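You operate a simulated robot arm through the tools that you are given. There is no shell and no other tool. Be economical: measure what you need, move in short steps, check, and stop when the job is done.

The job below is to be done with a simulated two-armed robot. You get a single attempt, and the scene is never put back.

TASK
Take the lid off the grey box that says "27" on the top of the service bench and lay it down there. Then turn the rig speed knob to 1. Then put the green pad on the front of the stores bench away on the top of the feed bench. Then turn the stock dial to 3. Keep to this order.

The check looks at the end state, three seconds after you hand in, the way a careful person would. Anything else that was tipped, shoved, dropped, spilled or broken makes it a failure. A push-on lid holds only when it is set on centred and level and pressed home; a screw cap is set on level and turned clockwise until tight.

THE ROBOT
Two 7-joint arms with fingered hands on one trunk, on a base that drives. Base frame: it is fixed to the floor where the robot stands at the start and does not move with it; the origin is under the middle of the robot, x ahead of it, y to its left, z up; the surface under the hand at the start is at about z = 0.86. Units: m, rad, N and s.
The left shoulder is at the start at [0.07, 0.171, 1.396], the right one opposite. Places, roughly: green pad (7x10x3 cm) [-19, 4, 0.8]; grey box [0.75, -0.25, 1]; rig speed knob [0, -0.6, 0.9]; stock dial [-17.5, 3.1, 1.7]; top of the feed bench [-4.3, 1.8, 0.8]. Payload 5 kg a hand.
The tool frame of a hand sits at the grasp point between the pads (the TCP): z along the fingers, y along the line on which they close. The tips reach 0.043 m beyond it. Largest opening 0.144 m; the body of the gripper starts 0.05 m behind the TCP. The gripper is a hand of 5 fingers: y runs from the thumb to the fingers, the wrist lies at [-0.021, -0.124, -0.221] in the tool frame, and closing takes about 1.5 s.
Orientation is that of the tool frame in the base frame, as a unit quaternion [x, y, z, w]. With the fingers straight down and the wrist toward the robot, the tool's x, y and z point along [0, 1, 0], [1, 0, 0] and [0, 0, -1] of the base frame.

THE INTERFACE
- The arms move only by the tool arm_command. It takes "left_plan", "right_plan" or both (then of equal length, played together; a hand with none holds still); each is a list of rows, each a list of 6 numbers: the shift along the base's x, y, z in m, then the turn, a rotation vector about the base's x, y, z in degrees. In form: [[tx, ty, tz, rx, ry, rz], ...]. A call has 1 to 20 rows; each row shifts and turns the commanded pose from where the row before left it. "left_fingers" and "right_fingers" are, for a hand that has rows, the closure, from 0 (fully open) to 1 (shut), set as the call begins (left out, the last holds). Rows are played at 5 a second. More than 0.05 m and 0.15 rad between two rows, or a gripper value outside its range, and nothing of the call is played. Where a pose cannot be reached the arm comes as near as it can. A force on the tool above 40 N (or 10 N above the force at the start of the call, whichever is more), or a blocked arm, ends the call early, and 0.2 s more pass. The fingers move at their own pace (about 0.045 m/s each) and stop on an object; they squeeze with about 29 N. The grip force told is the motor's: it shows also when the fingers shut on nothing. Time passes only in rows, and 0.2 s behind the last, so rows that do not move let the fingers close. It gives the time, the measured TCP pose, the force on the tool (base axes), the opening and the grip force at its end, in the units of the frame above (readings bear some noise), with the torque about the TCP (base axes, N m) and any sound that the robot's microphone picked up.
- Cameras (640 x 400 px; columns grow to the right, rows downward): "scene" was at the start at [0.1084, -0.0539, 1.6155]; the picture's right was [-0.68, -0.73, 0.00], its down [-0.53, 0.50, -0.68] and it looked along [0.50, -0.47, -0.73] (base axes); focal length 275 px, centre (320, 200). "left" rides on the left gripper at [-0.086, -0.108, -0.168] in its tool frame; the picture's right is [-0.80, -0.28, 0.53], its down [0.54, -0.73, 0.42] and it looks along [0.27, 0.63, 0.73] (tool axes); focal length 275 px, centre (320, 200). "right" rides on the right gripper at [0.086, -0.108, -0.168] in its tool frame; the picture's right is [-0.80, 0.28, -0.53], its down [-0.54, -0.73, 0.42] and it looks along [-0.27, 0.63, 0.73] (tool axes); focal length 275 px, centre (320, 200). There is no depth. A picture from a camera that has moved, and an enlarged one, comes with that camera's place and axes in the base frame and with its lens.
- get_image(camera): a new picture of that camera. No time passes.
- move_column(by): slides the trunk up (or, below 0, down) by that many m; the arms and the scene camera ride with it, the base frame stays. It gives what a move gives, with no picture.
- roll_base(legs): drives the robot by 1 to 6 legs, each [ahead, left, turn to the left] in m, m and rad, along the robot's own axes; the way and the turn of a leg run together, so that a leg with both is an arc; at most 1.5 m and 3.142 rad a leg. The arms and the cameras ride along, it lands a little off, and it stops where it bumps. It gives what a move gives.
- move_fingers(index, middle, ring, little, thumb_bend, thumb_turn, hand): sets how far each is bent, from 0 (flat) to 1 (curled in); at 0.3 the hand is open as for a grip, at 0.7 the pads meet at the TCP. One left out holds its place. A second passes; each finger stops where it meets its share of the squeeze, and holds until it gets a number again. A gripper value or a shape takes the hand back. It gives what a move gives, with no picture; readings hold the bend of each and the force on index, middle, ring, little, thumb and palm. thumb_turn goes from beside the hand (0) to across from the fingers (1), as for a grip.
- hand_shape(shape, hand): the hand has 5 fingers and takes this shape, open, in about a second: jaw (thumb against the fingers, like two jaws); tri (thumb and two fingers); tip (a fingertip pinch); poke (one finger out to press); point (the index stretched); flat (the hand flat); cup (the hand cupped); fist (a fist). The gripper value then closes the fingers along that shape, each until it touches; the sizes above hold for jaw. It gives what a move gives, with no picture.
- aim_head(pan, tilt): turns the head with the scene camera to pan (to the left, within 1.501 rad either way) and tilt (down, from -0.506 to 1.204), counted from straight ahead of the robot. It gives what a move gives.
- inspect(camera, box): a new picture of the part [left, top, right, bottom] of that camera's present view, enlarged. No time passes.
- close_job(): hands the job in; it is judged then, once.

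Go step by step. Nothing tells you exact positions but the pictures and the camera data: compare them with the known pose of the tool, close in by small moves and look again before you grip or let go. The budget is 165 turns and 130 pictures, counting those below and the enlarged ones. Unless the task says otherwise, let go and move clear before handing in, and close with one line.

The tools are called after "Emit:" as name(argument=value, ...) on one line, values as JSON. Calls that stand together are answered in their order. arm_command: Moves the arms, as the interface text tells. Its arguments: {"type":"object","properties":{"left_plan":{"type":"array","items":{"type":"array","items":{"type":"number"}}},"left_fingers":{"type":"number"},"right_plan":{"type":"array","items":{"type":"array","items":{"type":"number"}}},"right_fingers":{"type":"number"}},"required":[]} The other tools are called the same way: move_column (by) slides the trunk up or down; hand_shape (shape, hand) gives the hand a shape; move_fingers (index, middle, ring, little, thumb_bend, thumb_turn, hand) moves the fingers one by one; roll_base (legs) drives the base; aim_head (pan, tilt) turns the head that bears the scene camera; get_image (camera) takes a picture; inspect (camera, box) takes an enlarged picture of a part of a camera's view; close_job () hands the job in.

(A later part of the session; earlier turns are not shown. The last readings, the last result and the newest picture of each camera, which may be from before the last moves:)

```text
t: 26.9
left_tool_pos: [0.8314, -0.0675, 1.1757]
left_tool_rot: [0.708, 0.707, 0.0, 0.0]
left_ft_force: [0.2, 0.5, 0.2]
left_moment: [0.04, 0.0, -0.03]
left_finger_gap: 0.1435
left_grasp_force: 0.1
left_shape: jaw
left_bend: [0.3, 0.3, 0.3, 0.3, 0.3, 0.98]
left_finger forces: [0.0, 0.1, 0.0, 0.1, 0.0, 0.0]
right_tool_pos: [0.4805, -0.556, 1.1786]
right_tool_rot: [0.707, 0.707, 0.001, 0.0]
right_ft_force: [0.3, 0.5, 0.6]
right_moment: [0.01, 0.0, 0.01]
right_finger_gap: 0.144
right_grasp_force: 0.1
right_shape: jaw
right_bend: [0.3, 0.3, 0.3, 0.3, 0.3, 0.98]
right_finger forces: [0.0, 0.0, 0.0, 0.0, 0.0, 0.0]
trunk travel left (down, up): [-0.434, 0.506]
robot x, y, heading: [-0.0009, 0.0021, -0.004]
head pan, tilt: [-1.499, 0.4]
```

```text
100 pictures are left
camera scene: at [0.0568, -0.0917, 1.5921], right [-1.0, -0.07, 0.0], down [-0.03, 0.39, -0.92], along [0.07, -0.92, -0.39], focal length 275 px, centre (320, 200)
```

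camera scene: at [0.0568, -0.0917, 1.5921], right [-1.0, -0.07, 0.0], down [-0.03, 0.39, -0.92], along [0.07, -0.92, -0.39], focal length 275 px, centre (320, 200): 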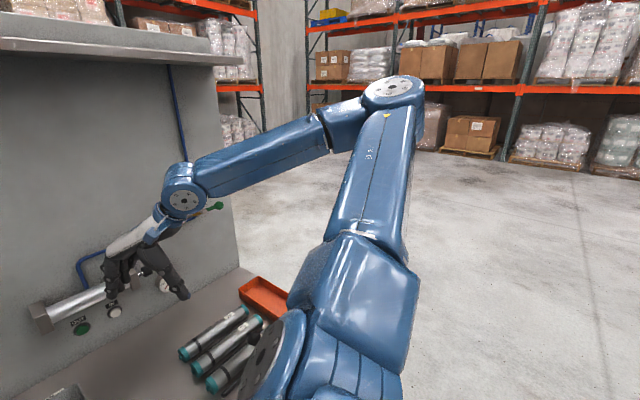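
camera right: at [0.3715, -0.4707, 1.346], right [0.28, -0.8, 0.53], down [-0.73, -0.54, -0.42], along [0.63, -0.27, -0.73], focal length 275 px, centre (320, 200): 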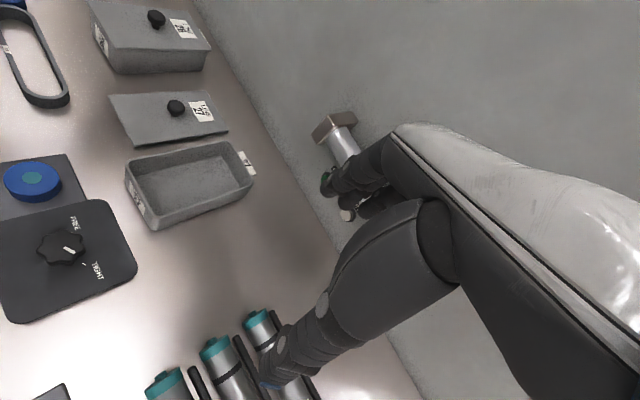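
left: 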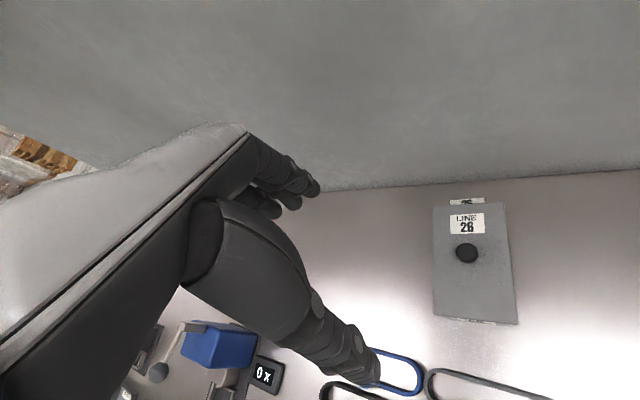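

Space behind is free. I back off 0.45 m, then look at the bench's right end.

Emit:
roll_base(legs=[[-0.45, 0, 0]])

Emit:
aim_head(pan=-0.8, tilt=0.6)

Emit:
get_image(camera="scene")

```text
t: 29.6
left_tool_pos: [0.3831, -0.0609, 1.175]
left_tool_rot: [0.703, 0.711, -0.001, -0.001]
left_ft_force: [0.1, -0.4, -0.3]
left_moment: [0.0, 0.01, -0.01]
left_finger_gap: 0.1436
left_grasp_force: 0.1
left_shape: jaw
left_bend: [0.3, 0.3, 0.3, 0.3, 0.3, 0.98]
left_finger forces: [0.1, 0.0, 0.1, 0.1, 0.0, 0.0]
right_tool_pos: [0.0371, -0.5551, 1.1793]
right_tool_rot: [0.704, 0.711, -0.001, 0.0]
right_ft_force: [0.3, 0.8, -0.2]
right_moment: [-0.03, 0.0, 0.01]
right_finger_gap: 0.1441
right_grasp_force: 0.0
right_shape: jaw
right_bend: [0.3, 0.3, 0.3, 0.3, 0.3, 0.98]
right_finger forces: [0.0, 0.0, 0.0, 0.0, 0.1, 0.0]
trunk travel left (down, up): [-0.434, 0.506]
robot x, y, heading: [-0.4456, -0.002, 0.007]
head pan, tilt: [-1.499, 0.4]
```

```text
t: 30.7
left_tool_pos: [0.3825, -0.0602, 1.1747]
left_tool_rot: [0.703, 0.711, 0.0, 0.0]
left_ft_force: [-0.3, -0.1, 0.3]
left_moment: [-0.01, 0.0, -0.04]
left_finger_gap: 0.1438
left_grasp_force: 0.1
left_shape: jaw
left_bend: [0.3, 0.3, 0.3, 0.3, 0.3, 0.98]
left_finger forces: [0.1, 0.0, 0.0, 0.0, 0.0, 0.0]
right_tool_pos: [0.0359, -0.5539, 1.179]
right_tool_rot: [0.704, 0.71, 0.001, 0.0]
right_ft_force: [0.4, 0.0, 0.8]
right_moment: [0.06, 0.02, 0.02]
right_finger_gap: 0.1439
right_grasp_force: 0.1
right_shape: jaw
right_bend: [0.3, 0.3, 0.3, 0.3, 0.3, 0.98]
right_finger forces: [0.0, 0.0, 0.0, 0.1, 0.1, 0.0]
trunk travel left (down, up): [-0.434, 0.506]
robot x, y, heading: [-0.4478, -0.0027, 0.008]
head pan, tilt: [-0.799, 0.6]
```

```text
99 pictures are left
camera scene: at [-0.3371, -0.0638, 1.5738], right [-0.71, -0.7, 0.0], down [-0.4, 0.4, -0.82], along [0.58, -0.59, -0.57], focal length 275 px, centre (320, 200)
```

scene: 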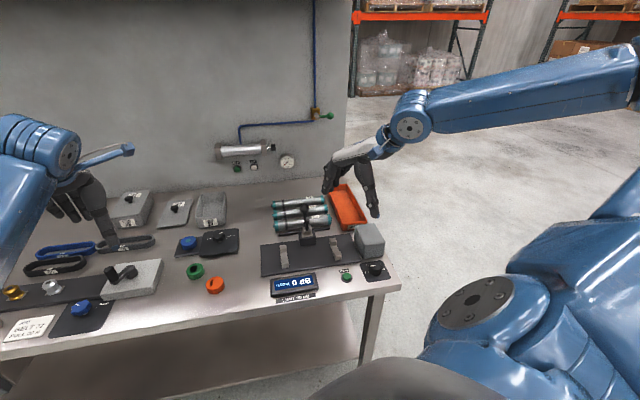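

Now I see the rig: a display, a green button and a black knob at the bench's right end. I'll zoom.

Emit:
inspect(camera="scene", box=[250, 210, 410, 310])

Emit:
inspect(camera="scene", box=[335, 250, 405, 295])

Emit:
get_image(camera="right")

```text
4.00 times, centred on (330, 260) of scene
camera zoom: at [-0.3371, -0.0638, 1.5738], right [-0.71, -0.7, 0.0], down [-0.4, 0.4, -0.82], along [0.58, -0.59, -0.57], focal length 1100 px, centre (280, -40)
```

zoom: 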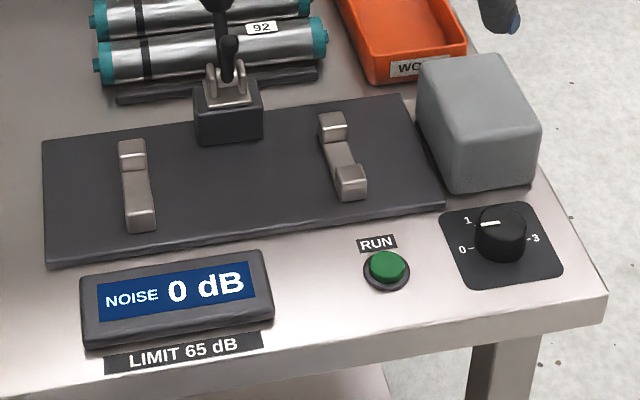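

```text
8.89 times, centred on (370, 272) of scene
camera zoom: at [-0.3371, -0.0638, 1.5738], right [-0.71, -0.7, 0.0], down [-0.4, 0.4, -0.82], along [0.58, -0.59, -0.57], focal length 2445 px, centre (-124, -444)
```

zoom: 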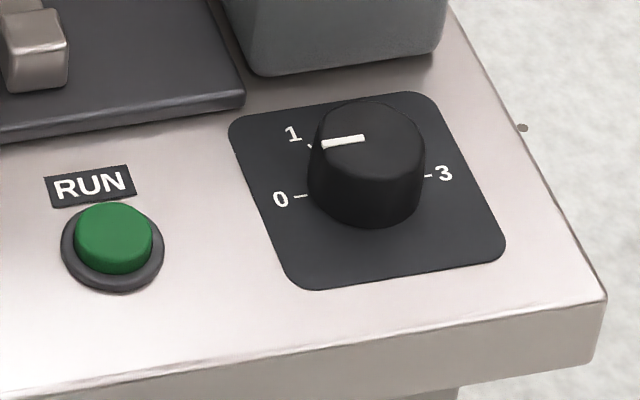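

```text
96 pictures are left
camera right: at [-0.0731, -0.4694, 1.3456], right [0.29, -0.79, 0.53], down [-0.72, -0.55, -0.42], along [0.63, -0.26, -0.73], focal length 275 px, centre (320, 200)
```

right: 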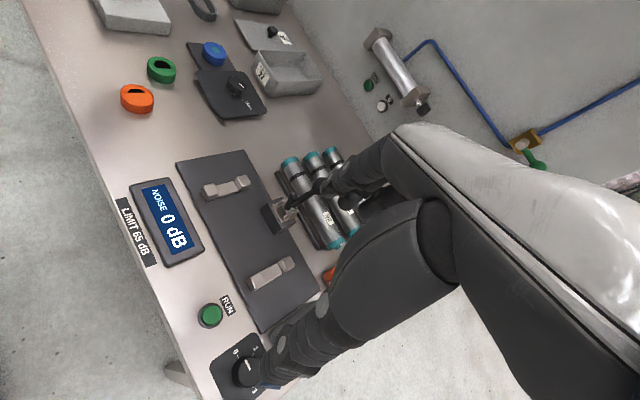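

The knob sits at about [-0.031, -0.637], top z≈0.885, pointing at 0; 1 is 60° clockwise. I turn the base to face the bench and set a fingertip-pinch shape.

Emit:
roll_base(legs=[[0, 0, -0.55]])

Emit:
hand_shape(hand="right", shape="tip")

Emit:
aim_head(pan=-0.4, tilt=0.65)

Emit:
get_image(camera="scene")

Emit:
get_image(camera="right")

```text
t: 32.6
left_tool_pos: [0.2282, -0.487, 1.1755]
left_tool_rot: [0.87, 0.493, 0.0, 0.0]
left_ft_force: [0.3, -0.2, -0.9]
left_moment: [0.0, 0.0, -0.02]
left_finger_gap: 0.1437
left_grasp_force: 0.0
left_shape: jaw
left_bend: [0.3, 0.3, 0.3, 0.3, 0.3, 0.98]
left_finger forces: [0.0, 0.0, 0.1, 0.0, 0.1, 0.0]
right_tool_pos: [-0.3246, -0.7254, 1.1807]
right_tool_rot: [0.87, 0.493, 0.001, 0.0]
right_ft_force: [0.4, 0.7, 0.3]
right_moment: [-0.03, -0.01, -0.01]
right_finger_gap: 0.144
right_grasp_force: 0.1
right_shape: jaw
right_bend: [0.3, 0.3, 0.3, 0.3, 0.3, 0.98]
right_finger forces: [0.1, 0.0, 0.0, 0.0, 0.0, 0.1]
trunk travel left (down, up): [-0.434, 0.506]
robot x, y, heading: [-0.4528, -0.0046, -0.542]
head pan, tilt: [-0.799, 0.6]
```

```text
t: 33.5
left_tool_pos: [0.2293, -0.4878, 1.1758]
left_tool_rot: [0.87, 0.493, -0.001, 0.0]
left_ft_force: [-0.2, 0.3, 0.0]
left_moment: [0.03, -0.02, -0.01]
left_finger_gap: 0.1436
left_grasp_force: 0.0
left_shape: jaw
left_bend: [0.3, 0.3, 0.3, 0.3, 0.3, 0.98]
left_finger forces: [0.1, 0.0, 0.0, 0.0, 0.0, 0.1]
right_tool_pos: [-0.3239, -0.7265, 1.1799]
right_tool_rot: [0.87, 0.493, 0.0, 0.0]
right_ft_force: [-0.4, 0.2, -0.6]
right_moment: [0.02, -0.01, 0.01]
right_finger_gap: 0.1442
right_grasp_force: 0.0
right_shape: tip
right_bend: [0.3, 0.98, 0.99, 0.99, 0.3, 0.98]
right_finger forces: [0.0, 0.0, 0.1, 0.0, 0.1, 0.1]
trunk travel left (down, up): [-0.434, 0.506]
robot x, y, heading: [-0.4464, -0.0061, -0.54]
head pan, tilt: [-0.799, 0.6]
```

```text
t: 34.4
left_tool_pos: [0.229, -0.4876, 1.176]
left_tool_rot: [0.87, 0.493, -0.001, 0.0]
left_ft_force: [0.2, 0.7, 0.1]
left_moment: [0.01, 0.0, 0.01]
left_finger_gap: 0.1432
left_grasp_force: 0.1
left_shape: jaw
left_bend: [0.3, 0.3, 0.3, 0.3, 0.3, 0.98]
left_finger forces: [0.1, 0.1, 0.0, 0.0, 0.0, 0.0]
right_tool_pos: [-0.3231, -0.7263, 1.1799]
right_tool_rot: [0.87, 0.494, 0.0, 0.0]
right_ft_force: [0.8, -0.1, 0.0]
right_moment: [0.0, 0.02, -0.01]
right_finger_gap: 0.144
right_grasp_force: 0.1
right_shape: tip
right_bend: [0.3, 0.98, 0.99, 0.99, 0.3, 0.98]
right_finger forces: [0.0, 0.0, 0.0, 0.0, 0.1, 0.0]
trunk travel left (down, up): [-0.434, 0.506]
robot x, y, heading: [-0.4494, -0.0014, -0.544]
head pan, tilt: [-0.4, 0.649]
```

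```text
95 pictures are left
camera scene: at [-0.356, -0.0975, 1.5696], right [-0.81, -0.59, 0.0], down [-0.36, 0.49, -0.8], along [0.47, -0.64, -0.6], focal length 275 px, centre (320, 200)
```

scene: 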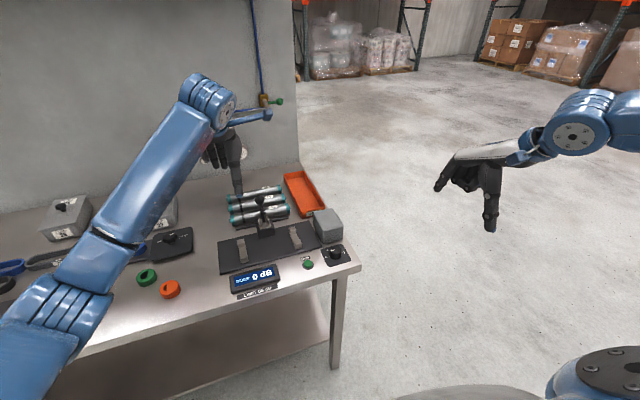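

```text
94 pictures are left
camera right: at [-0.3733, -0.5974, 1.3458], right [-0.17, -0.83, 0.53], down [-0.9, -0.09, -0.42], along [0.4, -0.55, -0.73], focal length 275 px, centre (320, 200)
```

right: 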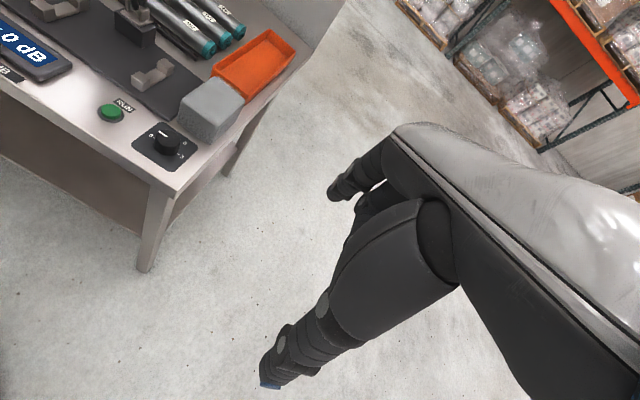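

Index and thumb are out, the rest curled. I move over the knob while yawing the hand about 85° left, so the pinch line is parallel to the grey block.

Emit:
arm_command(right_plan=[[0.029, 0.009, 0, 0, 0, 8.5], [0.029, 0.009, 0, 0, 0, 8.5], [0.029, 0.009, 0, 0, 0, 8.5], [0.029, 0.009, 0, 0, 0, 8.5], [0.029, 0.009, 0, 0, 0, 8.5], [0.029, 0.009, 0, 0, 0, 8.5], [0.029, 0.009, 0, 0, 0, 8.5], [0.029, 0.009, 0, 0, 0, 8.5], [0.029, 0.009, 0, 0, 0, 8.5], [0.029, 0.009, 0, 0, 0, 8.5], [0, 0, -0.04, 0, 0, 0], [0, 0, -0.04, 0, 0, 0], [0, 0, -0.04, 0, 0, 0], [0, 0, 0, 0, 0, 0]])

Emit:
get_image(camera="scene")

Emit:
get_image(camera="right")

```text
t: 37.4
left_tool_pos: [0.2293, -0.4872, 1.1745]
left_tool_rot: [0.87, 0.493, -0.001, 0.0]
left_ft_force: [-0.2, 0.4, 1.6]
left_moment: [-0.03, -0.02, 0.01]
left_finger_gap: 0.1437
left_grasp_force: 0.0
left_shape: jaw
left_bend: [0.3, 0.3, 0.3, 0.3, 0.3, 0.98]
left_finger forces: [0.1, 0.1, 0.0, 0.1, 0.0, 0.0]
right_tool_pos: [-0.0374, -0.6371, 1.0601]
right_tool_rot: [0.308, 0.951, 0.0, -0.001]
right_ft_force: [-0.5, 0.0, 0.7]
right_moment: [-0.01, -0.03, 0.0]
right_finger_gap: 0.144
right_grasp_force: 0.0
right_shape: tip
right_bend: [0.3, 0.98, 0.99, 0.99, 0.3, 0.98]
right_finger forces: [0.1, 0.1, 0.0, 0.1, 0.0, 0.1]
trunk travel left (down, up): [-0.434, 0.506]
robot x, y, heading: [-0.4529, -0.0002, -0.544]
head pan, tilt: [-0.4, 0.649]
```

```text
93 pictures are left
camera scene: at [-0.3562, -0.0973, 1.5696], right [-0.81, -0.59, 0.0], down [-0.36, 0.49, -0.8], along [0.47, -0.64, -0.6], focal length 275 px, centre (320, 200)
```

scene: 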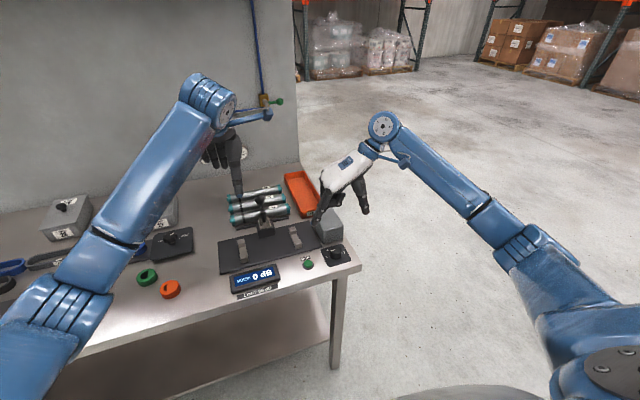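

```text
92 pictures are left
camera right: at [-0.1705, -0.6757, 1.2262], right [0.81, -0.24, 0.53], down [0.01, -0.91, -0.42], along [0.58, 0.35, -0.73], focal length 275 px, centre (320, 200)
```

right: 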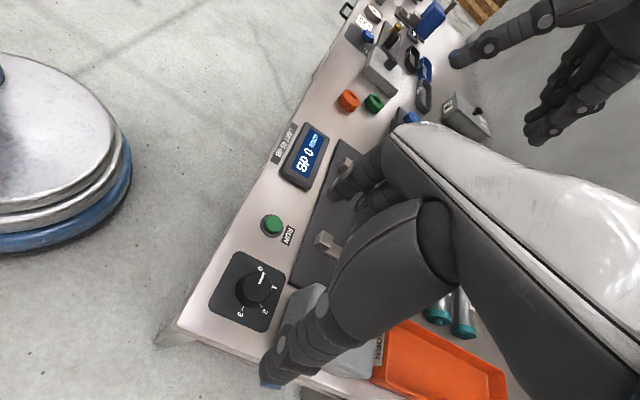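

Emit:
inspect(camera="right", box=[190, 230, 350, 390])

Emit:
inspect(camera="scene", box=[290, 150, 390, 280])

```text
2.50 times, centred on (270, 310) of right
camera zoom: at [-0.1705, -0.6757, 1.2262], right [0.81, -0.24, 0.53], down [0.01, -0.91, -0.42], along [0.58, 0.35, -0.73], focal length 688 px, centre (445, -75)
```

zoom: 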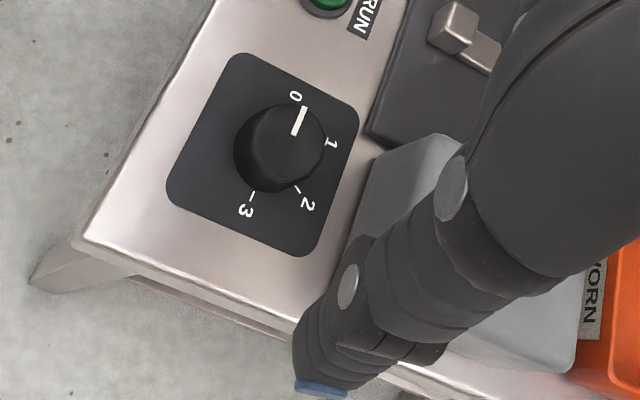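

```text
3.08 times, centred on (340, 215) of scene
camera zoom: at [-0.3562, -0.0973, 1.5696], right [-0.81, -0.59, 0.0], down [-0.36, 0.49, -0.8], along [0.47, -0.64, -0.6], focal length 846 px, centre (258, 154)
```

zoom: 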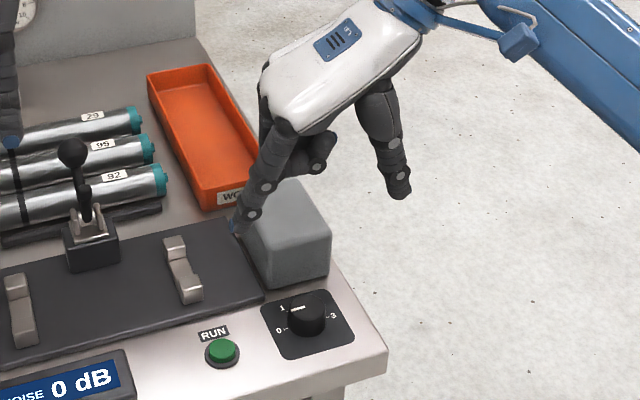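

The knob is at [-0.032, -0.636], pointer on 0. The curled fingers would foul the grey block, so I'll tilt the hand back 45° toward the robot, yawed a further 25°, with the pinch half closed.

Emit:
arm_command(right_plan=[[-0.01, 0.006, 0.02, 0, 0, 8.3], [-0.009, 0, 0.01, 0, 0, 8.3], [0, 0, 0, 0, 0, 8.3], [0, 0, 0, -1.43, -7.36, 0], [0, 0, 0, -1.43, -7.36, 0], [0, 0, 0, -1.43, -7.36, 0], [0, 0, 0, -1.43, -7.36, 0], [0, 0, 0, -1.43, -7.36, 0], [0, 0, 0, -1.43, -7.36, 0], [0, 0, -0.04, 0, 0, 0], [0, 0, 0, 0, 0, 0], [0, 0, 0, 0, 0, 0]], right_fingers=0.5)

Emit:
inspect(camera="scene", box=[270, 150, 430, 290])

Emit:
get_image(camera="right")

```text
t: 40.0
left_tool_pos: [0.2288, -0.4871, 1.1763]
left_tool_rot: [0.87, 0.493, 0.0, 0.0]
left_ft_force: [-0.2, -0.7, -0.5]
left_moment: [0.0, 0.0, 0.01]
left_finger_gap: 0.1436
left_grasp_force: 0.2
left_shape: jaw
left_bend: [0.3, 0.3, 0.3, 0.3, 0.3, 0.98]
left_finger forces: [0.0, 0.0, 0.0, 0.0, 0.0, 0.1]
right_tool_pos: [-0.0523, -0.6306, 1.0508]
right_tool_rot: [0.088, 0.919, -0.036, 0.382]
right_ft_force: [0.2, -0.5, -0.5]
right_moment: [0.0, 0.0, -0.01]
right_finger_gap: 0.0724
right_grasp_force: 0.0
right_shape: tip
right_bend: [0.73, 0.98, 0.99, 0.99, 0.7, 1.0]
right_finger forces: [0.0, 0.0, 0.0, 0.0, 0.0, 0.0]
trunk travel left (down, up): [-0.434, 0.506]
robot x, y, heading: [-0.4483, -0.0009, -0.54]
head pan, tilt: [-0.4, 0.649]
```

```text
2.86 times, centred on (350, 220) of scene
camera zoom: at [-0.356, -0.0974, 1.5696], right [-0.81, -0.59, 0.0], down [-0.36, 0.49, -0.8], along [0.47, -0.64, -0.6], focal length 786 px, centre (234, 143)
```

zoom: 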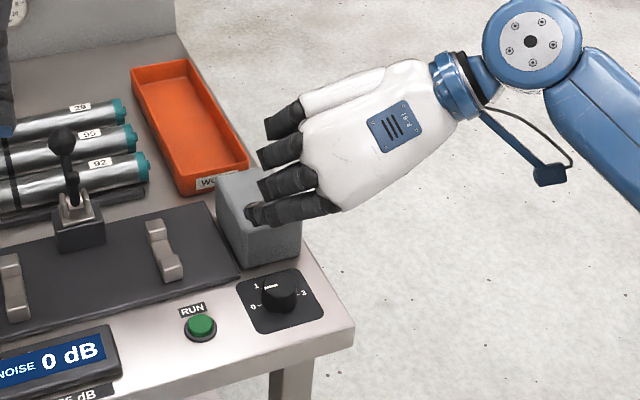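

```text
88 pictures are left
camera right: at [-0.2502, -0.7034, 1.1076], right [0.24, 0.24, 0.94], down [0.53, -0.84, 0.08], along [0.81, 0.48, -0.33], focal length 275 px, centre (320, 200)
```

right: 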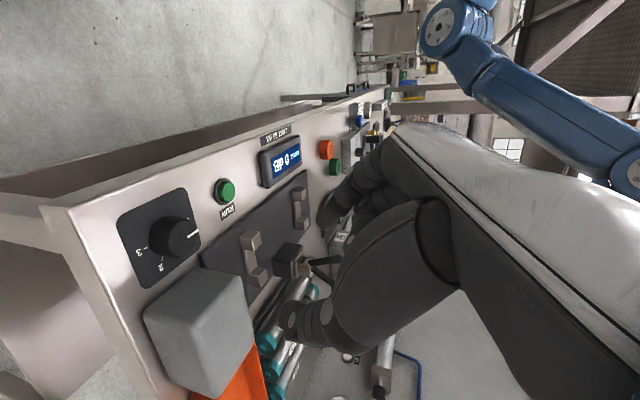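

The gap reading is ambiguous in this shape, so I'll set index and thumb explicitly half-open and look.

Emit:
move_fingers(hand="right", index=0.5, thumb_bend=0.5)

Emit:
inspect(camera="right", box=[100, 170, 480, 400])

Emit:
inspect(camera="scene", box=[290, 170, 390, 270])

```text
t: 41.0
left_tool_pos: [0.229, -0.4863, 1.1756]
left_tool_rot: [0.87, 0.493, 0.0, 0.0]
left_ft_force: [-0.1, -0.4, 0.8]
left_moment: [-0.01, 0.06, -0.01]
left_finger_gap: 0.1436
left_grasp_force: 0.1
left_shape: jaw
left_bend: [0.3, 0.3, 0.3, 0.3, 0.3, 0.98]
left_finger forces: [0.0, 0.0, 0.0, 0.1, 0.0, 0.0]
right_tool_pos: [-0.0528, -0.6311, 1.0514]
right_tool_rot: [0.088, 0.92, -0.037, 0.381]
right_ft_force: [-0.5, -0.4, -0.4]
right_moment: [0.01, 0.01, 0.02]
right_finger_gap: 0.0773
right_grasp_force: 0.1
right_shape: fingers
right_bend: [0.5, 0.98, 0.99, 0.99, 0.5, 1.0]
right_finger forces: [0.0, 0.0, 0.0, 0.0, 0.0, 0.0]
trunk travel left (down, up): [-0.434, 0.506]
robot x, y, heading: [-0.4502, -0.0016, -0.54]
head pan, tilt: [-0.4, 0.649]
```

```text
1.68 times, centred on (290, 285) of right
camera zoom: at [-0.2499, -0.7034, 1.1077], right [0.24, 0.24, 0.94], down [0.53, -0.84, 0.08], along [0.81, 0.48, -0.33], focal length 464 px, centre (370, 57)
```

zoom: 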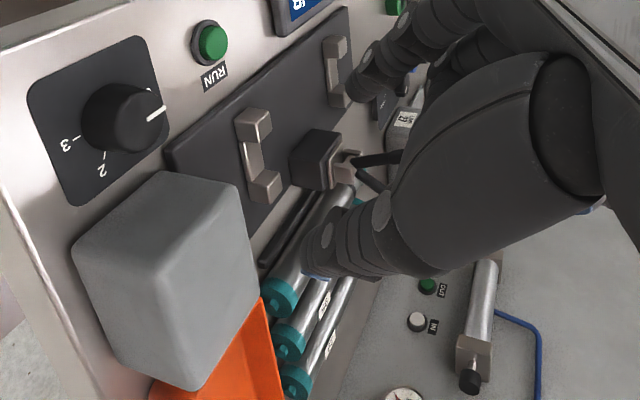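

```text
4.00 times, centred on (340, 220) of scene
camera zoom: at [-0.3558, -0.0974, 1.5696], right [-0.81, -0.59, 0.0], down [-0.36, 0.49, -0.8], along [0.47, -0.64, -0.6], focal length 1100 px, centre (240, 120)
```

zoom: 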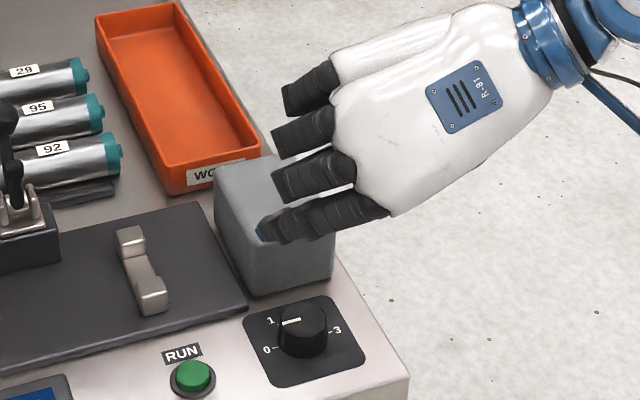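

Index and thumb tips sit symmetric about the tool axis, ~0.047 ahead of TCP. I ease the tilt to ~33° and descend over the knob to z≈0.95, then look.

Emit:
arm_command(right_plan=[[0, 0, 0, 1.14, 5.9, 0], [0.001, -0.001, 0, 1.14, 5.9, 0], [0, 0, -0.04, 0, 0, 0], [0, 0, -0.04, 0, 0, 0], [0, 0, -0.02, 0, 0, 0], [0, 0, 0, 0, 0, 0], [0, 0, 0, 0, 0, 0]])

Emit:
inspect(camera="scene", box=[290, 190, 390, 290])

Emit:
inspect(camera="right", box=[100, 170, 480, 400])

```text
t: 42.6
left_tool_pos: [0.23, -0.4868, 1.1755]
left_tool_rot: [0.87, 0.494, 0.0, 0.0]
left_ft_force: [0.2, -1.1, 0.0]
left_moment: [0.01, 0.02, 0.01]
left_finger_gap: 0.1437
left_grasp_force: 0.1
left_shape: jaw
left_bend: [0.3, 0.3, 0.3, 0.3, 0.3, 0.98]
left_finger forces: [0.0, 0.0, 0.0, 0.0, 0.0, 0.0]
right_tool_pos: [-0.0524, -0.6311, 0.9501]
right_tool_rot: [0.092, 0.955, -0.027, 0.281]
right_ft_force: [-0.5, 0.6, 0.1]
right_moment: [0.04, -0.01, 0.05]
right_finger_gap: 0.0776
right_grasp_force: 0.1
right_shape: fingers
right_bend: [0.5, 0.98, 0.99, 0.99, 0.5, 1.0]
right_finger forces: [0.1, 0.0, 0.1, 0.1, 0.0, 0.0]
trunk travel left (down, up): [-0.434, 0.506]
robot x, y, heading: [-0.4481, -0.0024, -0.544]
head pan, tilt: [-0.4, 0.649]
```

```text
4.00 times, centred on (340, 240) of scene
camera zoom: at [-0.3554, -0.0976, 1.5695], right [-0.81, -0.59, 0.0], down [-0.36, 0.49, -0.8], along [0.47, -0.64, -0.6], focal length 1100 px, centre (240, 40)
```

zoom: 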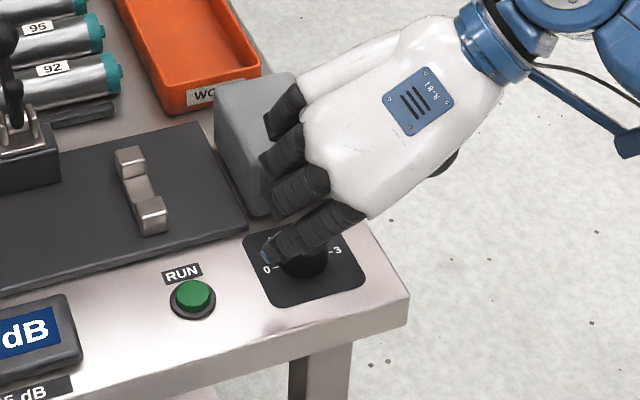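

```text
1.68 times, centred on (290, 285) of right
camera zoom: at [-0.233, -0.7071, 1.0426], right [0.43, 0.21, 0.88], down [0.53, -0.84, -0.06], along [0.73, 0.5, -0.47], focal length 464 px, centre (370, 57)
```

zoom: 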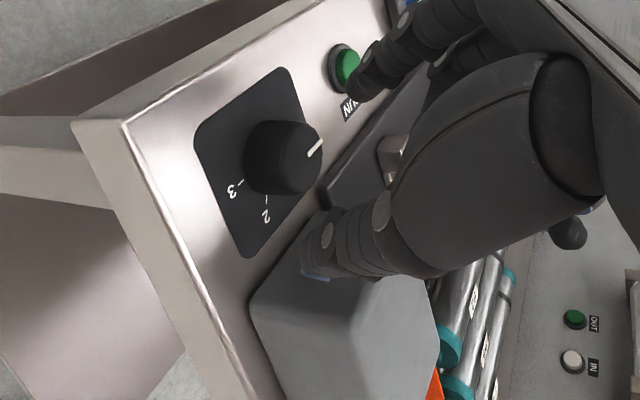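

Clearance beside the block is small, so I'll turn in two 30° bites. Descending to grip height.

Emit:
arm_command(right_plan=[[0, -0.001, -0.015, 0, 0, 0], [0, 0, -0.013, 0, 0, 0], [0, 0, -0.01, 0, 0, 0], [0, 0, 0, 0, 0, 0]])

Emit:
inspect(camera="scene", box=[300, 200, 380, 280])

Emit:
inspect(camera="right", box=[200, 170, 420, 340])

```text
t: 43.6
left_tool_pos: [0.2294, -0.4876, 1.1759]
left_tool_rot: [0.87, 0.493, 0.0, -0.001]
left_ft_force: [-0.3, -0.1, 0.3]
left_moment: [-0.01, 0.02, -0.01]
left_finger_gap: 0.1436
left_grasp_force: 0.0
left_shape: jaw
left_bend: [0.3, 0.3, 0.3, 0.3, 0.3, 0.98]
left_finger forces: [0.1, 0.0, 0.1, 0.0, 0.0, 0.1]
right_tool_pos: [-0.0531, -0.6315, 0.9097]
right_tool_rot: [0.092, 0.955, -0.028, 0.282]
right_ft_force: [-0.1, 0.2, -0.3]
right_moment: [0.02, -0.03, -0.05]
right_finger_gap: 0.0778
right_grasp_force: 0.1
right_shape: fingers
right_bend: [0.5, 0.98, 0.99, 0.99, 0.5, 1.0]
right_finger forces: [0.0, 0.1, 0.0, 0.1, 0.0, 0.0]
trunk travel left (down, up): [-0.434, 0.506]
robot x, y, heading: [-0.4552, -0.0014, -0.54]
head pan, tilt: [-0.4, 0.649]
```

```text
5.00 times, centred on (340, 240) of scene
camera zoom: at [-0.3557, -0.0975, 1.5695], right [-0.81, -0.59, 0.0], down [-0.36, 0.49, -0.8], along [0.47, -0.64, -0.6], focal length 1375 px, centre (220, 0)
```

zoom: 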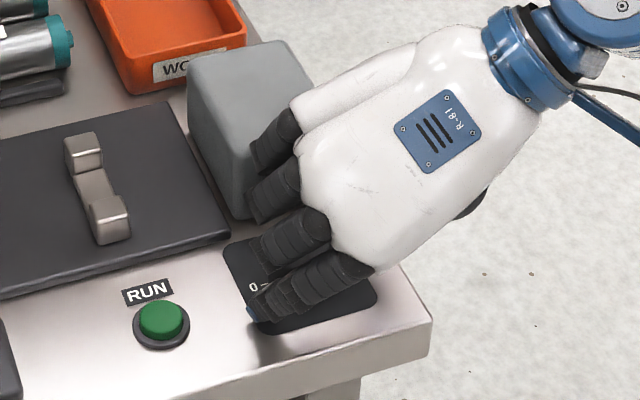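

```text
2.35 times, centred on (310, 255) of right
camera zoom: at [-0.2344, -0.7072, 1.0027], right [0.43, 0.21, 0.88], down [0.53, -0.84, -0.06], along [0.73, 0.5, -0.47], focal length 648 px, centre (344, 71)
```

zoom: 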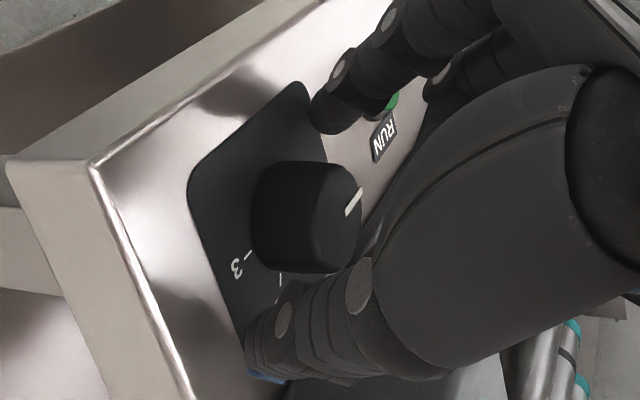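

Knob is between index and thumb. Closing.

Emit:
move_fingers(hand="right", index=0.9, thumb_bend=0.9)

Emit:
inspect(camera="right", box=[200, 170, 420, 340])

```text
t: 44.6
left_tool_pos: [0.2269, -0.4894, 1.1763]
left_tool_rot: [0.87, 0.493, 0.001, 0.0]
left_ft_force: [1.0, 0.6, -0.6]
left_moment: [0.01, -0.03, 0.0]
left_finger_gap: 0.1434
left_grasp_force: 0.0
left_shape: jaw
left_bend: [0.3, 0.3, 0.3, 0.3, 0.3, 0.98]
left_finger forces: [0.0, 0.0, 0.1, 0.1, 0.0, 0.0]
right_tool_pos: [-0.0554, -0.634, 0.9104]
right_tool_rot: [0.092, 0.955, -0.027, 0.281]
right_ft_force: [-9.6, -15.6, 2.5]
right_moment: [-0.55, 0.21, -0.36]
right_finger_gap: 0.0321
right_grasp_force: 16.5
right_shape: fingers
right_bend: [0.59, 0.98, 0.99, 0.99, 0.68, 0.98]
right_finger forces: [7.9, 0.1, 0.0, 0.0, 24.9, 0.0]
trunk travel left (down, up): [-0.434, 0.506]
robot x, y, heading: [-0.4487, -0.005, -0.541]
head pan, tilt: [-0.4, 0.649]
```

```text
2.35 times, centred on (310, 255) of right
camera zoom: at [-0.2369, -0.7091, 1.0024], right [0.43, 0.2, 0.88], down [0.53, -0.84, -0.06], along [0.73, 0.5, -0.47], focal length 648 px, centre (344, 71)
```

zoom: 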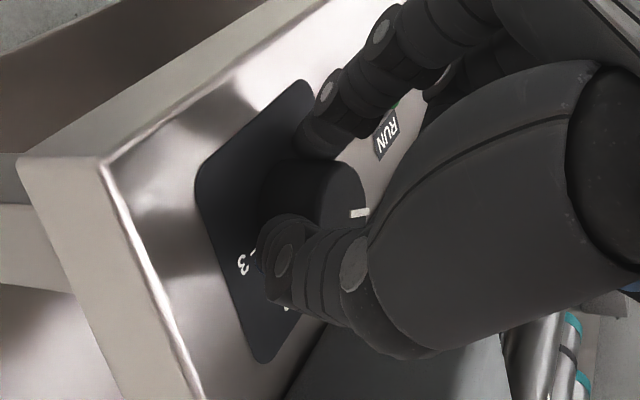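

Gripped (thumb stronger than index). I turn 30° clockwise about the knob's axis.

Emit:
arm_command(right_plan=[[0.0006, 0.0021, 0, 0, 0, -6], [0.0008, 0.0021, 0, 0, 0, -6], [0.001, 0.002, 0, 0, 0, -6], [0.0012, 0.0019, 0, 0, 0, -6], [0.0014, 0.0017, 0, 0, 0, -6], [0, 0, 0, 0, 0, 0]])

Emit:
inspect(camera="right", box=[200, 170, 420, 340])

Emit:
inspect(camera="scene", box=[300, 200, 380, 280])

```text
t: 46.0
left_tool_pos: [0.2278, -0.4882, 1.1762]
left_tool_rot: [0.87, 0.493, 0.001, -0.001]
left_ft_force: [-0.2, 0.6, -0.3]
left_moment: [0.01, 0.01, -0.01]
left_finger_gap: 0.1436
left_grasp_force: 0.1
left_shape: jaw
left_bend: [0.3, 0.3, 0.3, 0.3, 0.3, 0.98]
left_finger forces: [0.1, 0.0, 0.1, 0.0, 0.1, 0.1]
right_tool_pos: [-0.0502, -0.6209, 0.9113]
right_tool_rot: [0.337, 0.898, -0.099, 0.265]
right_ft_force: [-23.2, -2.4, -2.0]
right_moment: [-0.22, 0.85, -0.34]
right_finger_gap: 0.0319
right_grasp_force: 19.3
right_shape: fingers
right_bend: [0.59, 0.98, 0.99, 0.99, 0.68, 0.97]
right_finger forces: [9.5, 0.0, 0.0, 0.0, 29.2, 0.0]
trunk travel left (down, up): [-0.434, 0.506]
robot x, y, heading: [-0.4508, -0.0064, -0.54]
head pan, tilt: [-0.4, 0.649]
```

```text
2.35 times, centred on (310, 255) of right
camera zoom: at [-0.2448, -0.5968, 1.0041], right [0.47, -0.04, 0.88], down [0.04, -1.0, -0.06], along [0.88, 0.06, -0.47], focal length 648 px, centre (344, 71)
```

zoom: 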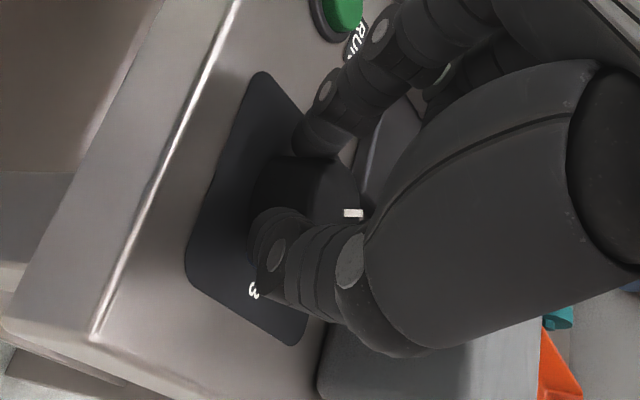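

```text
5.00 times, centred on (340, 240) of scene
camera zoom: at [-0.3585, -0.098, 1.5696], right [-0.81, -0.59, 0.0], down [-0.36, 0.49, -0.8], along [0.47, -0.64, -0.6], focal length 1375 px, centre (220, 0)
```

zoom: 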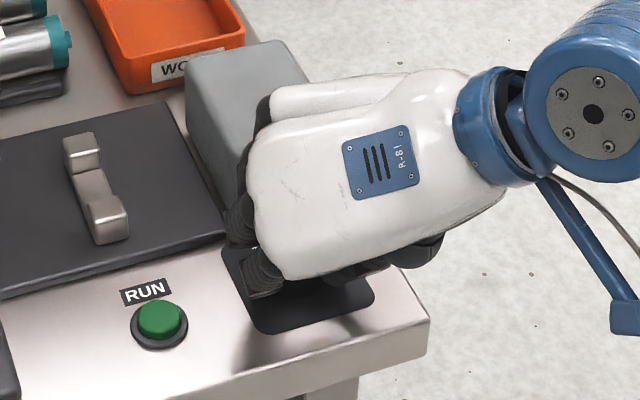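

The pointer moved with the hand. I release and check the pointer.

Emit:
move_fingers(hand="right", index=0.45, thumb_bend=0.45)

Emit:
inspect(camera="right", box=[200, 170, 420, 340])

```text
t: 47.0
left_tool_pos: [0.2298, -0.4872, 1.1749]
left_tool_rot: [0.87, 0.493, 0.0, 0.0]
left_ft_force: [0.5, 0.0, -1.1]
left_moment: [0.02, 0.01, 0.0]
left_finger_gap: 0.1436
left_grasp_force: 0.0
left_shape: jaw
left_bend: [0.3, 0.3, 0.3, 0.3, 0.3, 0.98]
left_finger forces: [0.0, 0.0, 0.1, 0.1, 0.1, 0.1]
right_tool_pos: [-0.0475, -0.6218, 0.9109]
right_tool_rot: [0.335, 0.898, -0.099, 0.266]
right_ft_force: [-0.3, 0.6, 0.2]
right_moment: [-0.02, -0.01, 0.01]
right_finger_gap: 0.0959
right_grasp_force: 0.0
right_shape: fingers
right_bend: [0.45, 0.98, 0.99, 0.99, 0.45, 1.0]
right_finger forces: [0.1, 0.1, 0.1, 0.1, 0.1, 0.0]
trunk travel left (down, up): [-0.434, 0.506]
robot x, y, heading: [-0.451, -0.0046, -0.543]
head pan, tilt: [-0.4, 0.649]
```

```text
2.35 times, centred on (310, 255) of right
camera zoom: at [-0.2424, -0.5971, 1.0044], right [0.47, -0.03, 0.88], down [0.04, -1.0, -0.06], along [0.88, 0.06, -0.47], focal length 648 px, centre (344, 71)
```

zoom: 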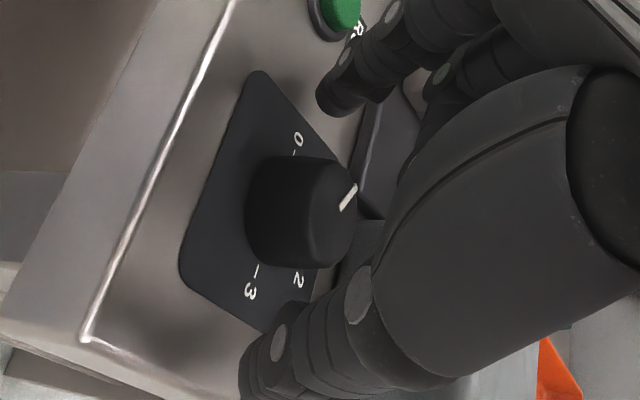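

I raise a bit and view the pointer more clearly while yawing back for a second bite.

Emit:
arm_command(right_plan=[[0, 0, 0.03, 0, 0, 0], [-0.0014, -0.0017, 0.03, 0, 0, 6], [-0.0012, -0.0019, 0.02, 0, 0, 6], [-0.001, -0.002, 0, 0, 0, 6], [-0.0008, -0.0021, 0, 0, 0, 6], [-0.0006, -0.0021, 0, 0, 0, 6], [0, 0, 0, 0, 0, 0]])

Emit:
inspect(camera="right", box=[140, 190, 320, 340])

Emit:
inspect(camera="scene", box=[300, 200, 380, 280])

```text
t: 48.6
left_tool_pos: [0.2281, -0.487, 1.1765]
left_tool_rot: [0.87, 0.493, 0.0, 0.0]
left_ft_force: [-0.6, 0.9, -0.1]
left_moment: [-0.02, -0.02, 0.01]
left_finger_gap: 0.1434
left_grasp_force: 0.0
left_shape: jaw
left_bend: [0.3, 0.3, 0.3, 0.3, 0.3, 0.98]
left_finger forces: [0.0, 0.0, 0.0, 0.0, 0.1, 0.0]
right_tool_pos: [-0.0528, -0.6326, 0.9911]
right_tool_rot: [0.092, 0.955, -0.028, 0.282]
right_ft_force: [0.4, -0.9, 0.6]
right_moment: [-0.02, 0.0, 0.0]
right_finger_gap: 0.0961
right_grasp_force: 0.0
right_shape: fingers
right_bend: [0.45, 0.98, 0.99, 0.99, 0.45, 1.0]
right_finger forces: [0.0, 0.0, 0.0, 0.0, 0.1, 0.1]
trunk travel left (down, up): [-0.434, 0.506]
robot x, y, heading: [-0.4521, 0.0003, -0.541]
head pan, tilt: [-0.4, 0.649]
```

```text
2.67 times, centred on (230, 265) of right
camera zoom: at [-0.2348, -0.7086, 1.0832], right [0.42, 0.21, 0.88], down [0.53, -0.84, -0.06], along [0.73, 0.5, -0.47], focal length 734 px, centre (560, 27)
```

zoom: 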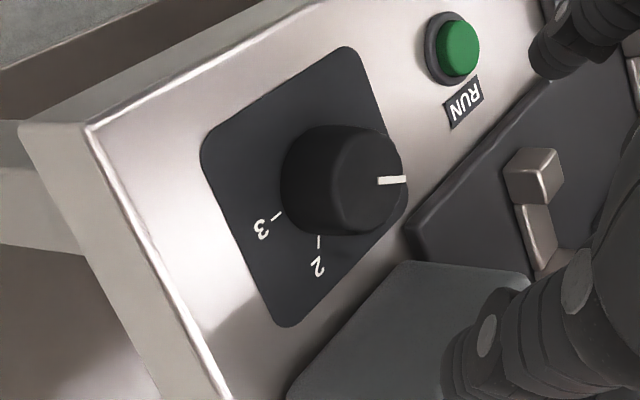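

```text
5.00 times, centred on (340, 240) of scene
camera zoom: at [-0.3561, -0.0974, 1.5696], right [-0.81, -0.59, 0.0], down [-0.36, 0.49, -0.8], along [0.47, -0.64, -0.6], focal length 1375 px, centre (220, 0)
```

zoom: 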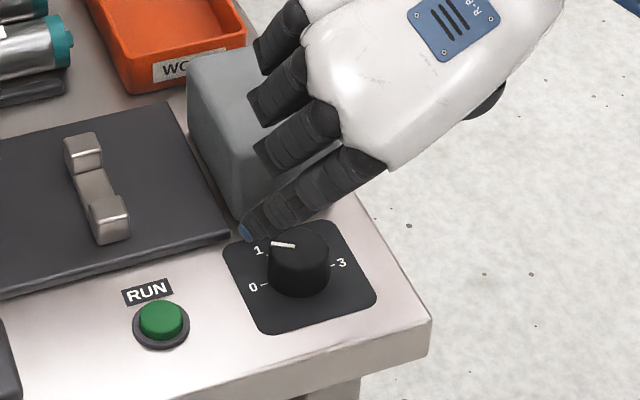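

The pointer is now about halfway (≈26°; 0 is at 55°, 1 at -5° in base yaw). Second bite of ~31° with the same procedure.

Emit:
arm_command(right_plan=[[0, 0, -0.03, 0, 0, 0], [0, 0, -0.03, 0, 0, 0], [0, 0, -0.02, 0, 0, 0], [0, 0, 0, 0, 0, 0]])

Emit:
move_fingers(hand="right", index=0.9, thumb_bend=0.9)

Emit:
arm_command(right_plan=[[0.0006, 0.0021, 0, 0, 0, -6.2], [0.0008, 0.0021, 0, 0, 0, -6.2], [0.001, 0.002, 0, 0, 0, -6.2], [0.0012, 0.0019, 0, 0, 0, -6.2], [0.0014, 0.0017, 0, 0, 0, -6.2], [0, 0, 0, 0, 0, 0]])

Emit:
move_fingers(hand="right", index=0.45, thumb_bend=0.45)

Emit:
arm_command(right_plan=[[0, 0, 0.03, 0, 0, 0], [-0.0014, -0.0017, 0.03, 0, 0, 6.2], [-0.0012, -0.0019, 0.02, 0, 0, 6.2], [-0.001, -0.002, 0, 0, 0, 6.2], [-0.0008, -0.0021, 0, 0, 0, 6.2], [-0.0006, -0.0021, 0, 0, 0, 6.2], [0, 0, 0, 0, 0, 0]])

Emit:
inspect(camera="scene", box=[300, 200, 380, 280])

Emit:
inspect(camera="right", box=[140, 190, 320, 340])

```text
t: 49.6
left_tool_pos: [0.2287, -0.487, 1.1756]
left_tool_rot: [0.87, 0.494, 0.0, 0.0]
left_ft_force: [-0.9, 0.1, 0.1]
left_moment: [-0.04, -0.01, -0.03]
left_finger_gap: 0.1435
left_grasp_force: 0.0
left_shape: jaw
left_bend: [0.3, 0.3, 0.3, 0.3, 0.3, 0.98]
left_finger forces: [0.0, 0.1, 0.0, 0.0, 0.0, 0.1]
right_tool_pos: [-0.0501, -0.6327, 0.9087]
right_tool_rot: [0.092, 0.955, -0.027, 0.282]
right_ft_force: [0.4, 0.2, 1.0]
right_moment: [-0.03, -0.05, -0.05]
right_finger_gap: 0.0958
right_grasp_force: 0.0
right_shape: fingers
right_bend: [0.45, 0.98, 0.99, 0.99, 0.45, 1.0]
right_finger forces: [0.1, 0.0, 0.0, 0.1, 0.0, 0.0]
trunk travel left (down, up): [-0.434, 0.506]
robot x, y, heading: [-0.4501, -0.0059, -0.546]
head pan, tilt: [-0.4, 0.649]
```

```text
t: 50.6
left_tool_pos: [0.2295, -0.4896, 1.1753]
left_tool_rot: [0.87, 0.493, 0.001, -0.001]
left_ft_force: [-0.7, -0.7, -0.4]
left_moment: [-0.03, 0.01, 0.0]
left_finger_gap: 0.1435
left_grasp_force: 0.1
left_shape: jaw
left_bend: [0.3, 0.3, 0.3, 0.3, 0.3, 0.98]
left_finger forces: [0.0, 0.0, 0.0, 0.0, 0.0, 0.0]
right_tool_pos: [-0.0519, -0.6356, 0.9081]
right_tool_rot: [0.093, 0.954, -0.027, 0.283]
right_ft_force: [4.8, -17.7, 2.3]
right_moment: [-0.21, -0.34, -0.44]
right_finger_gap: 0.0385
right_grasp_force: 20.6
right_shape: fingers
right_bend: [0.58, 0.98, 0.99, 0.99, 0.66, 0.99]
right_finger forces: [14.3, 0.0, 0.0, 0.0, 26.3, 0.0]
trunk travel left (down, up): [-0.434, 0.506]
robot x, y, heading: [-0.4507, -0.0008, -0.544]
head pan, tilt: [-0.4, 0.649]
```

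```text
t: 52.0
left_tool_pos: [0.2282, -0.4866, 1.1788]
left_tool_rot: [0.87, 0.493, 0.001, 0.001]
left_ft_force: [-0.8, -0.1, -0.7]
left_moment: [0.03, 0.01, -0.03]
left_finger_gap: 0.1437
left_grasp_force: 0.0
left_shape: jaw
left_bend: [0.3, 0.3, 0.3, 0.3, 0.3, 0.98]
left_finger forces: [0.1, 0.0, 0.0, 0.0, 0.1, 0.0]
right_tool_pos: [-0.0488, -0.622, 0.911]
right_tool_rot: [0.345, 0.895, -0.101, 0.264]
right_ft_force: [-26.8, 1.1, -0.5]
right_moment: [-0.1, 0.99, -0.28]
right_finger_gap: 0.0309
right_grasp_force: 20.3
right_shape: fingers
right_bend: [0.59, 0.98, 0.99, 0.99, 0.7, 0.96]
right_finger forces: [9.0, 0.1, 0.1, 0.0, 31.0, 0.1]
trunk travel left (down, up): [-0.434, 0.506]
robot x, y, heading: [-0.4499, -0.0022, -0.539]
head pan, tilt: [-0.4, 0.649]
```

```text
t: 53.0
left_tool_pos: [0.2309, -0.4875, 1.1744]
left_tool_rot: [0.87, 0.493, 0.0, 0.0]
left_ft_force: [-0.5, 0.0, -0.2]
left_moment: [0.07, 0.0, 0.01]
left_finger_gap: 0.1435
left_grasp_force: 0.0
left_shape: jaw
left_bend: [0.3, 0.3, 0.3, 0.3, 0.3, 0.98]
left_finger forces: [0.0, 0.0, 0.0, 0.0, 0.0, 0.0]
right_tool_pos: [-0.0468, -0.6223, 0.9111]
right_tool_rot: [0.344, 0.895, -0.102, 0.264]
right_ft_force: [0.2, -0.7, 0.2]
right_moment: [0.01, -0.02, -0.03]
right_finger_gap: 0.0958
right_grasp_force: 0.0
right_shape: fingers
right_bend: [0.45, 0.98, 0.99, 0.99, 0.45, 1.0]
right_finger forces: [0.1, 0.1, 0.0, 0.0, 0.0, 0.0]
trunk travel left (down, up): [-0.434, 0.506]
robot x, y, heading: [-0.4486, -0.0008, -0.543]
head pan, tilt: [-0.4, 0.649]
```

```text
t: 54.6
left_tool_pos: [0.2302, -0.4864, 1.1756]
left_tool_rot: [0.87, 0.494, 0.0, 0.0]
left_ft_force: [-0.8, -1.2, -0.2]
left_moment: [-0.01, -0.06, 0.02]
left_finger_gap: 0.1435
left_grasp_force: 0.2
left_shape: jaw
left_bend: [0.3, 0.3, 0.3, 0.3, 0.3, 0.98]
left_finger forces: [0.0, 0.0, 0.1, 0.1, 0.0, 0.1]
right_tool_pos: [-0.0522, -0.6314, 0.9918]
right_tool_rot: [0.091, 0.954, -0.027, 0.283]
right_ft_force: [-0.4, -0.4, -0.1]
right_moment: [0.0, -0.02, 0.03]
right_finger_gap: 0.0958
right_grasp_force: 0.1
right_shape: fingers
right_bend: [0.45, 0.98, 0.99, 0.99, 0.45, 1.0]
right_finger forces: [0.0, 0.1, 0.0, 0.0, 0.0, 0.0]
trunk travel left (down, up): [-0.434, 0.506]
robot x, y, heading: [-0.4519, 0.0003, -0.544]
head pan, tilt: [-0.4, 0.649]
```

```text
5.00 times, centred on (340, 240) of scene
camera zoom: at [-0.356, -0.0974, 1.5696], right [-0.81, -0.59, 0.0], down [-0.36, 0.49, -0.8], along [0.47, -0.64, -0.6], focal length 1375 px, centre (220, 0)
```

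zoom: 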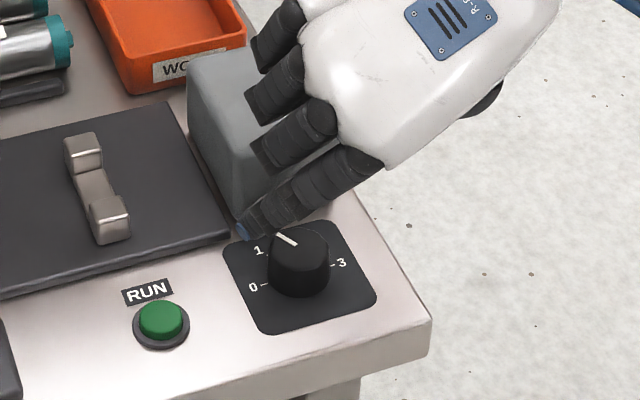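

```text
2.67 times, centred on (230, 265) of right
camera zoom: at [-0.2335, -0.7077, 1.0844], right [0.42, 0.21, 0.88], down [0.53, -0.84, -0.06], along [0.73, 0.5, -0.47], focal length 734 px, centre (560, 27)
```

zoom: 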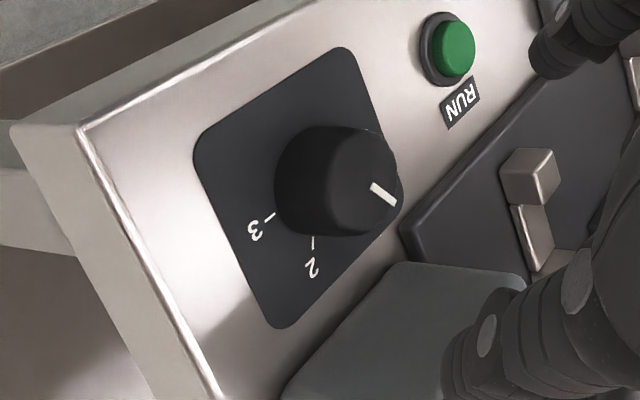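

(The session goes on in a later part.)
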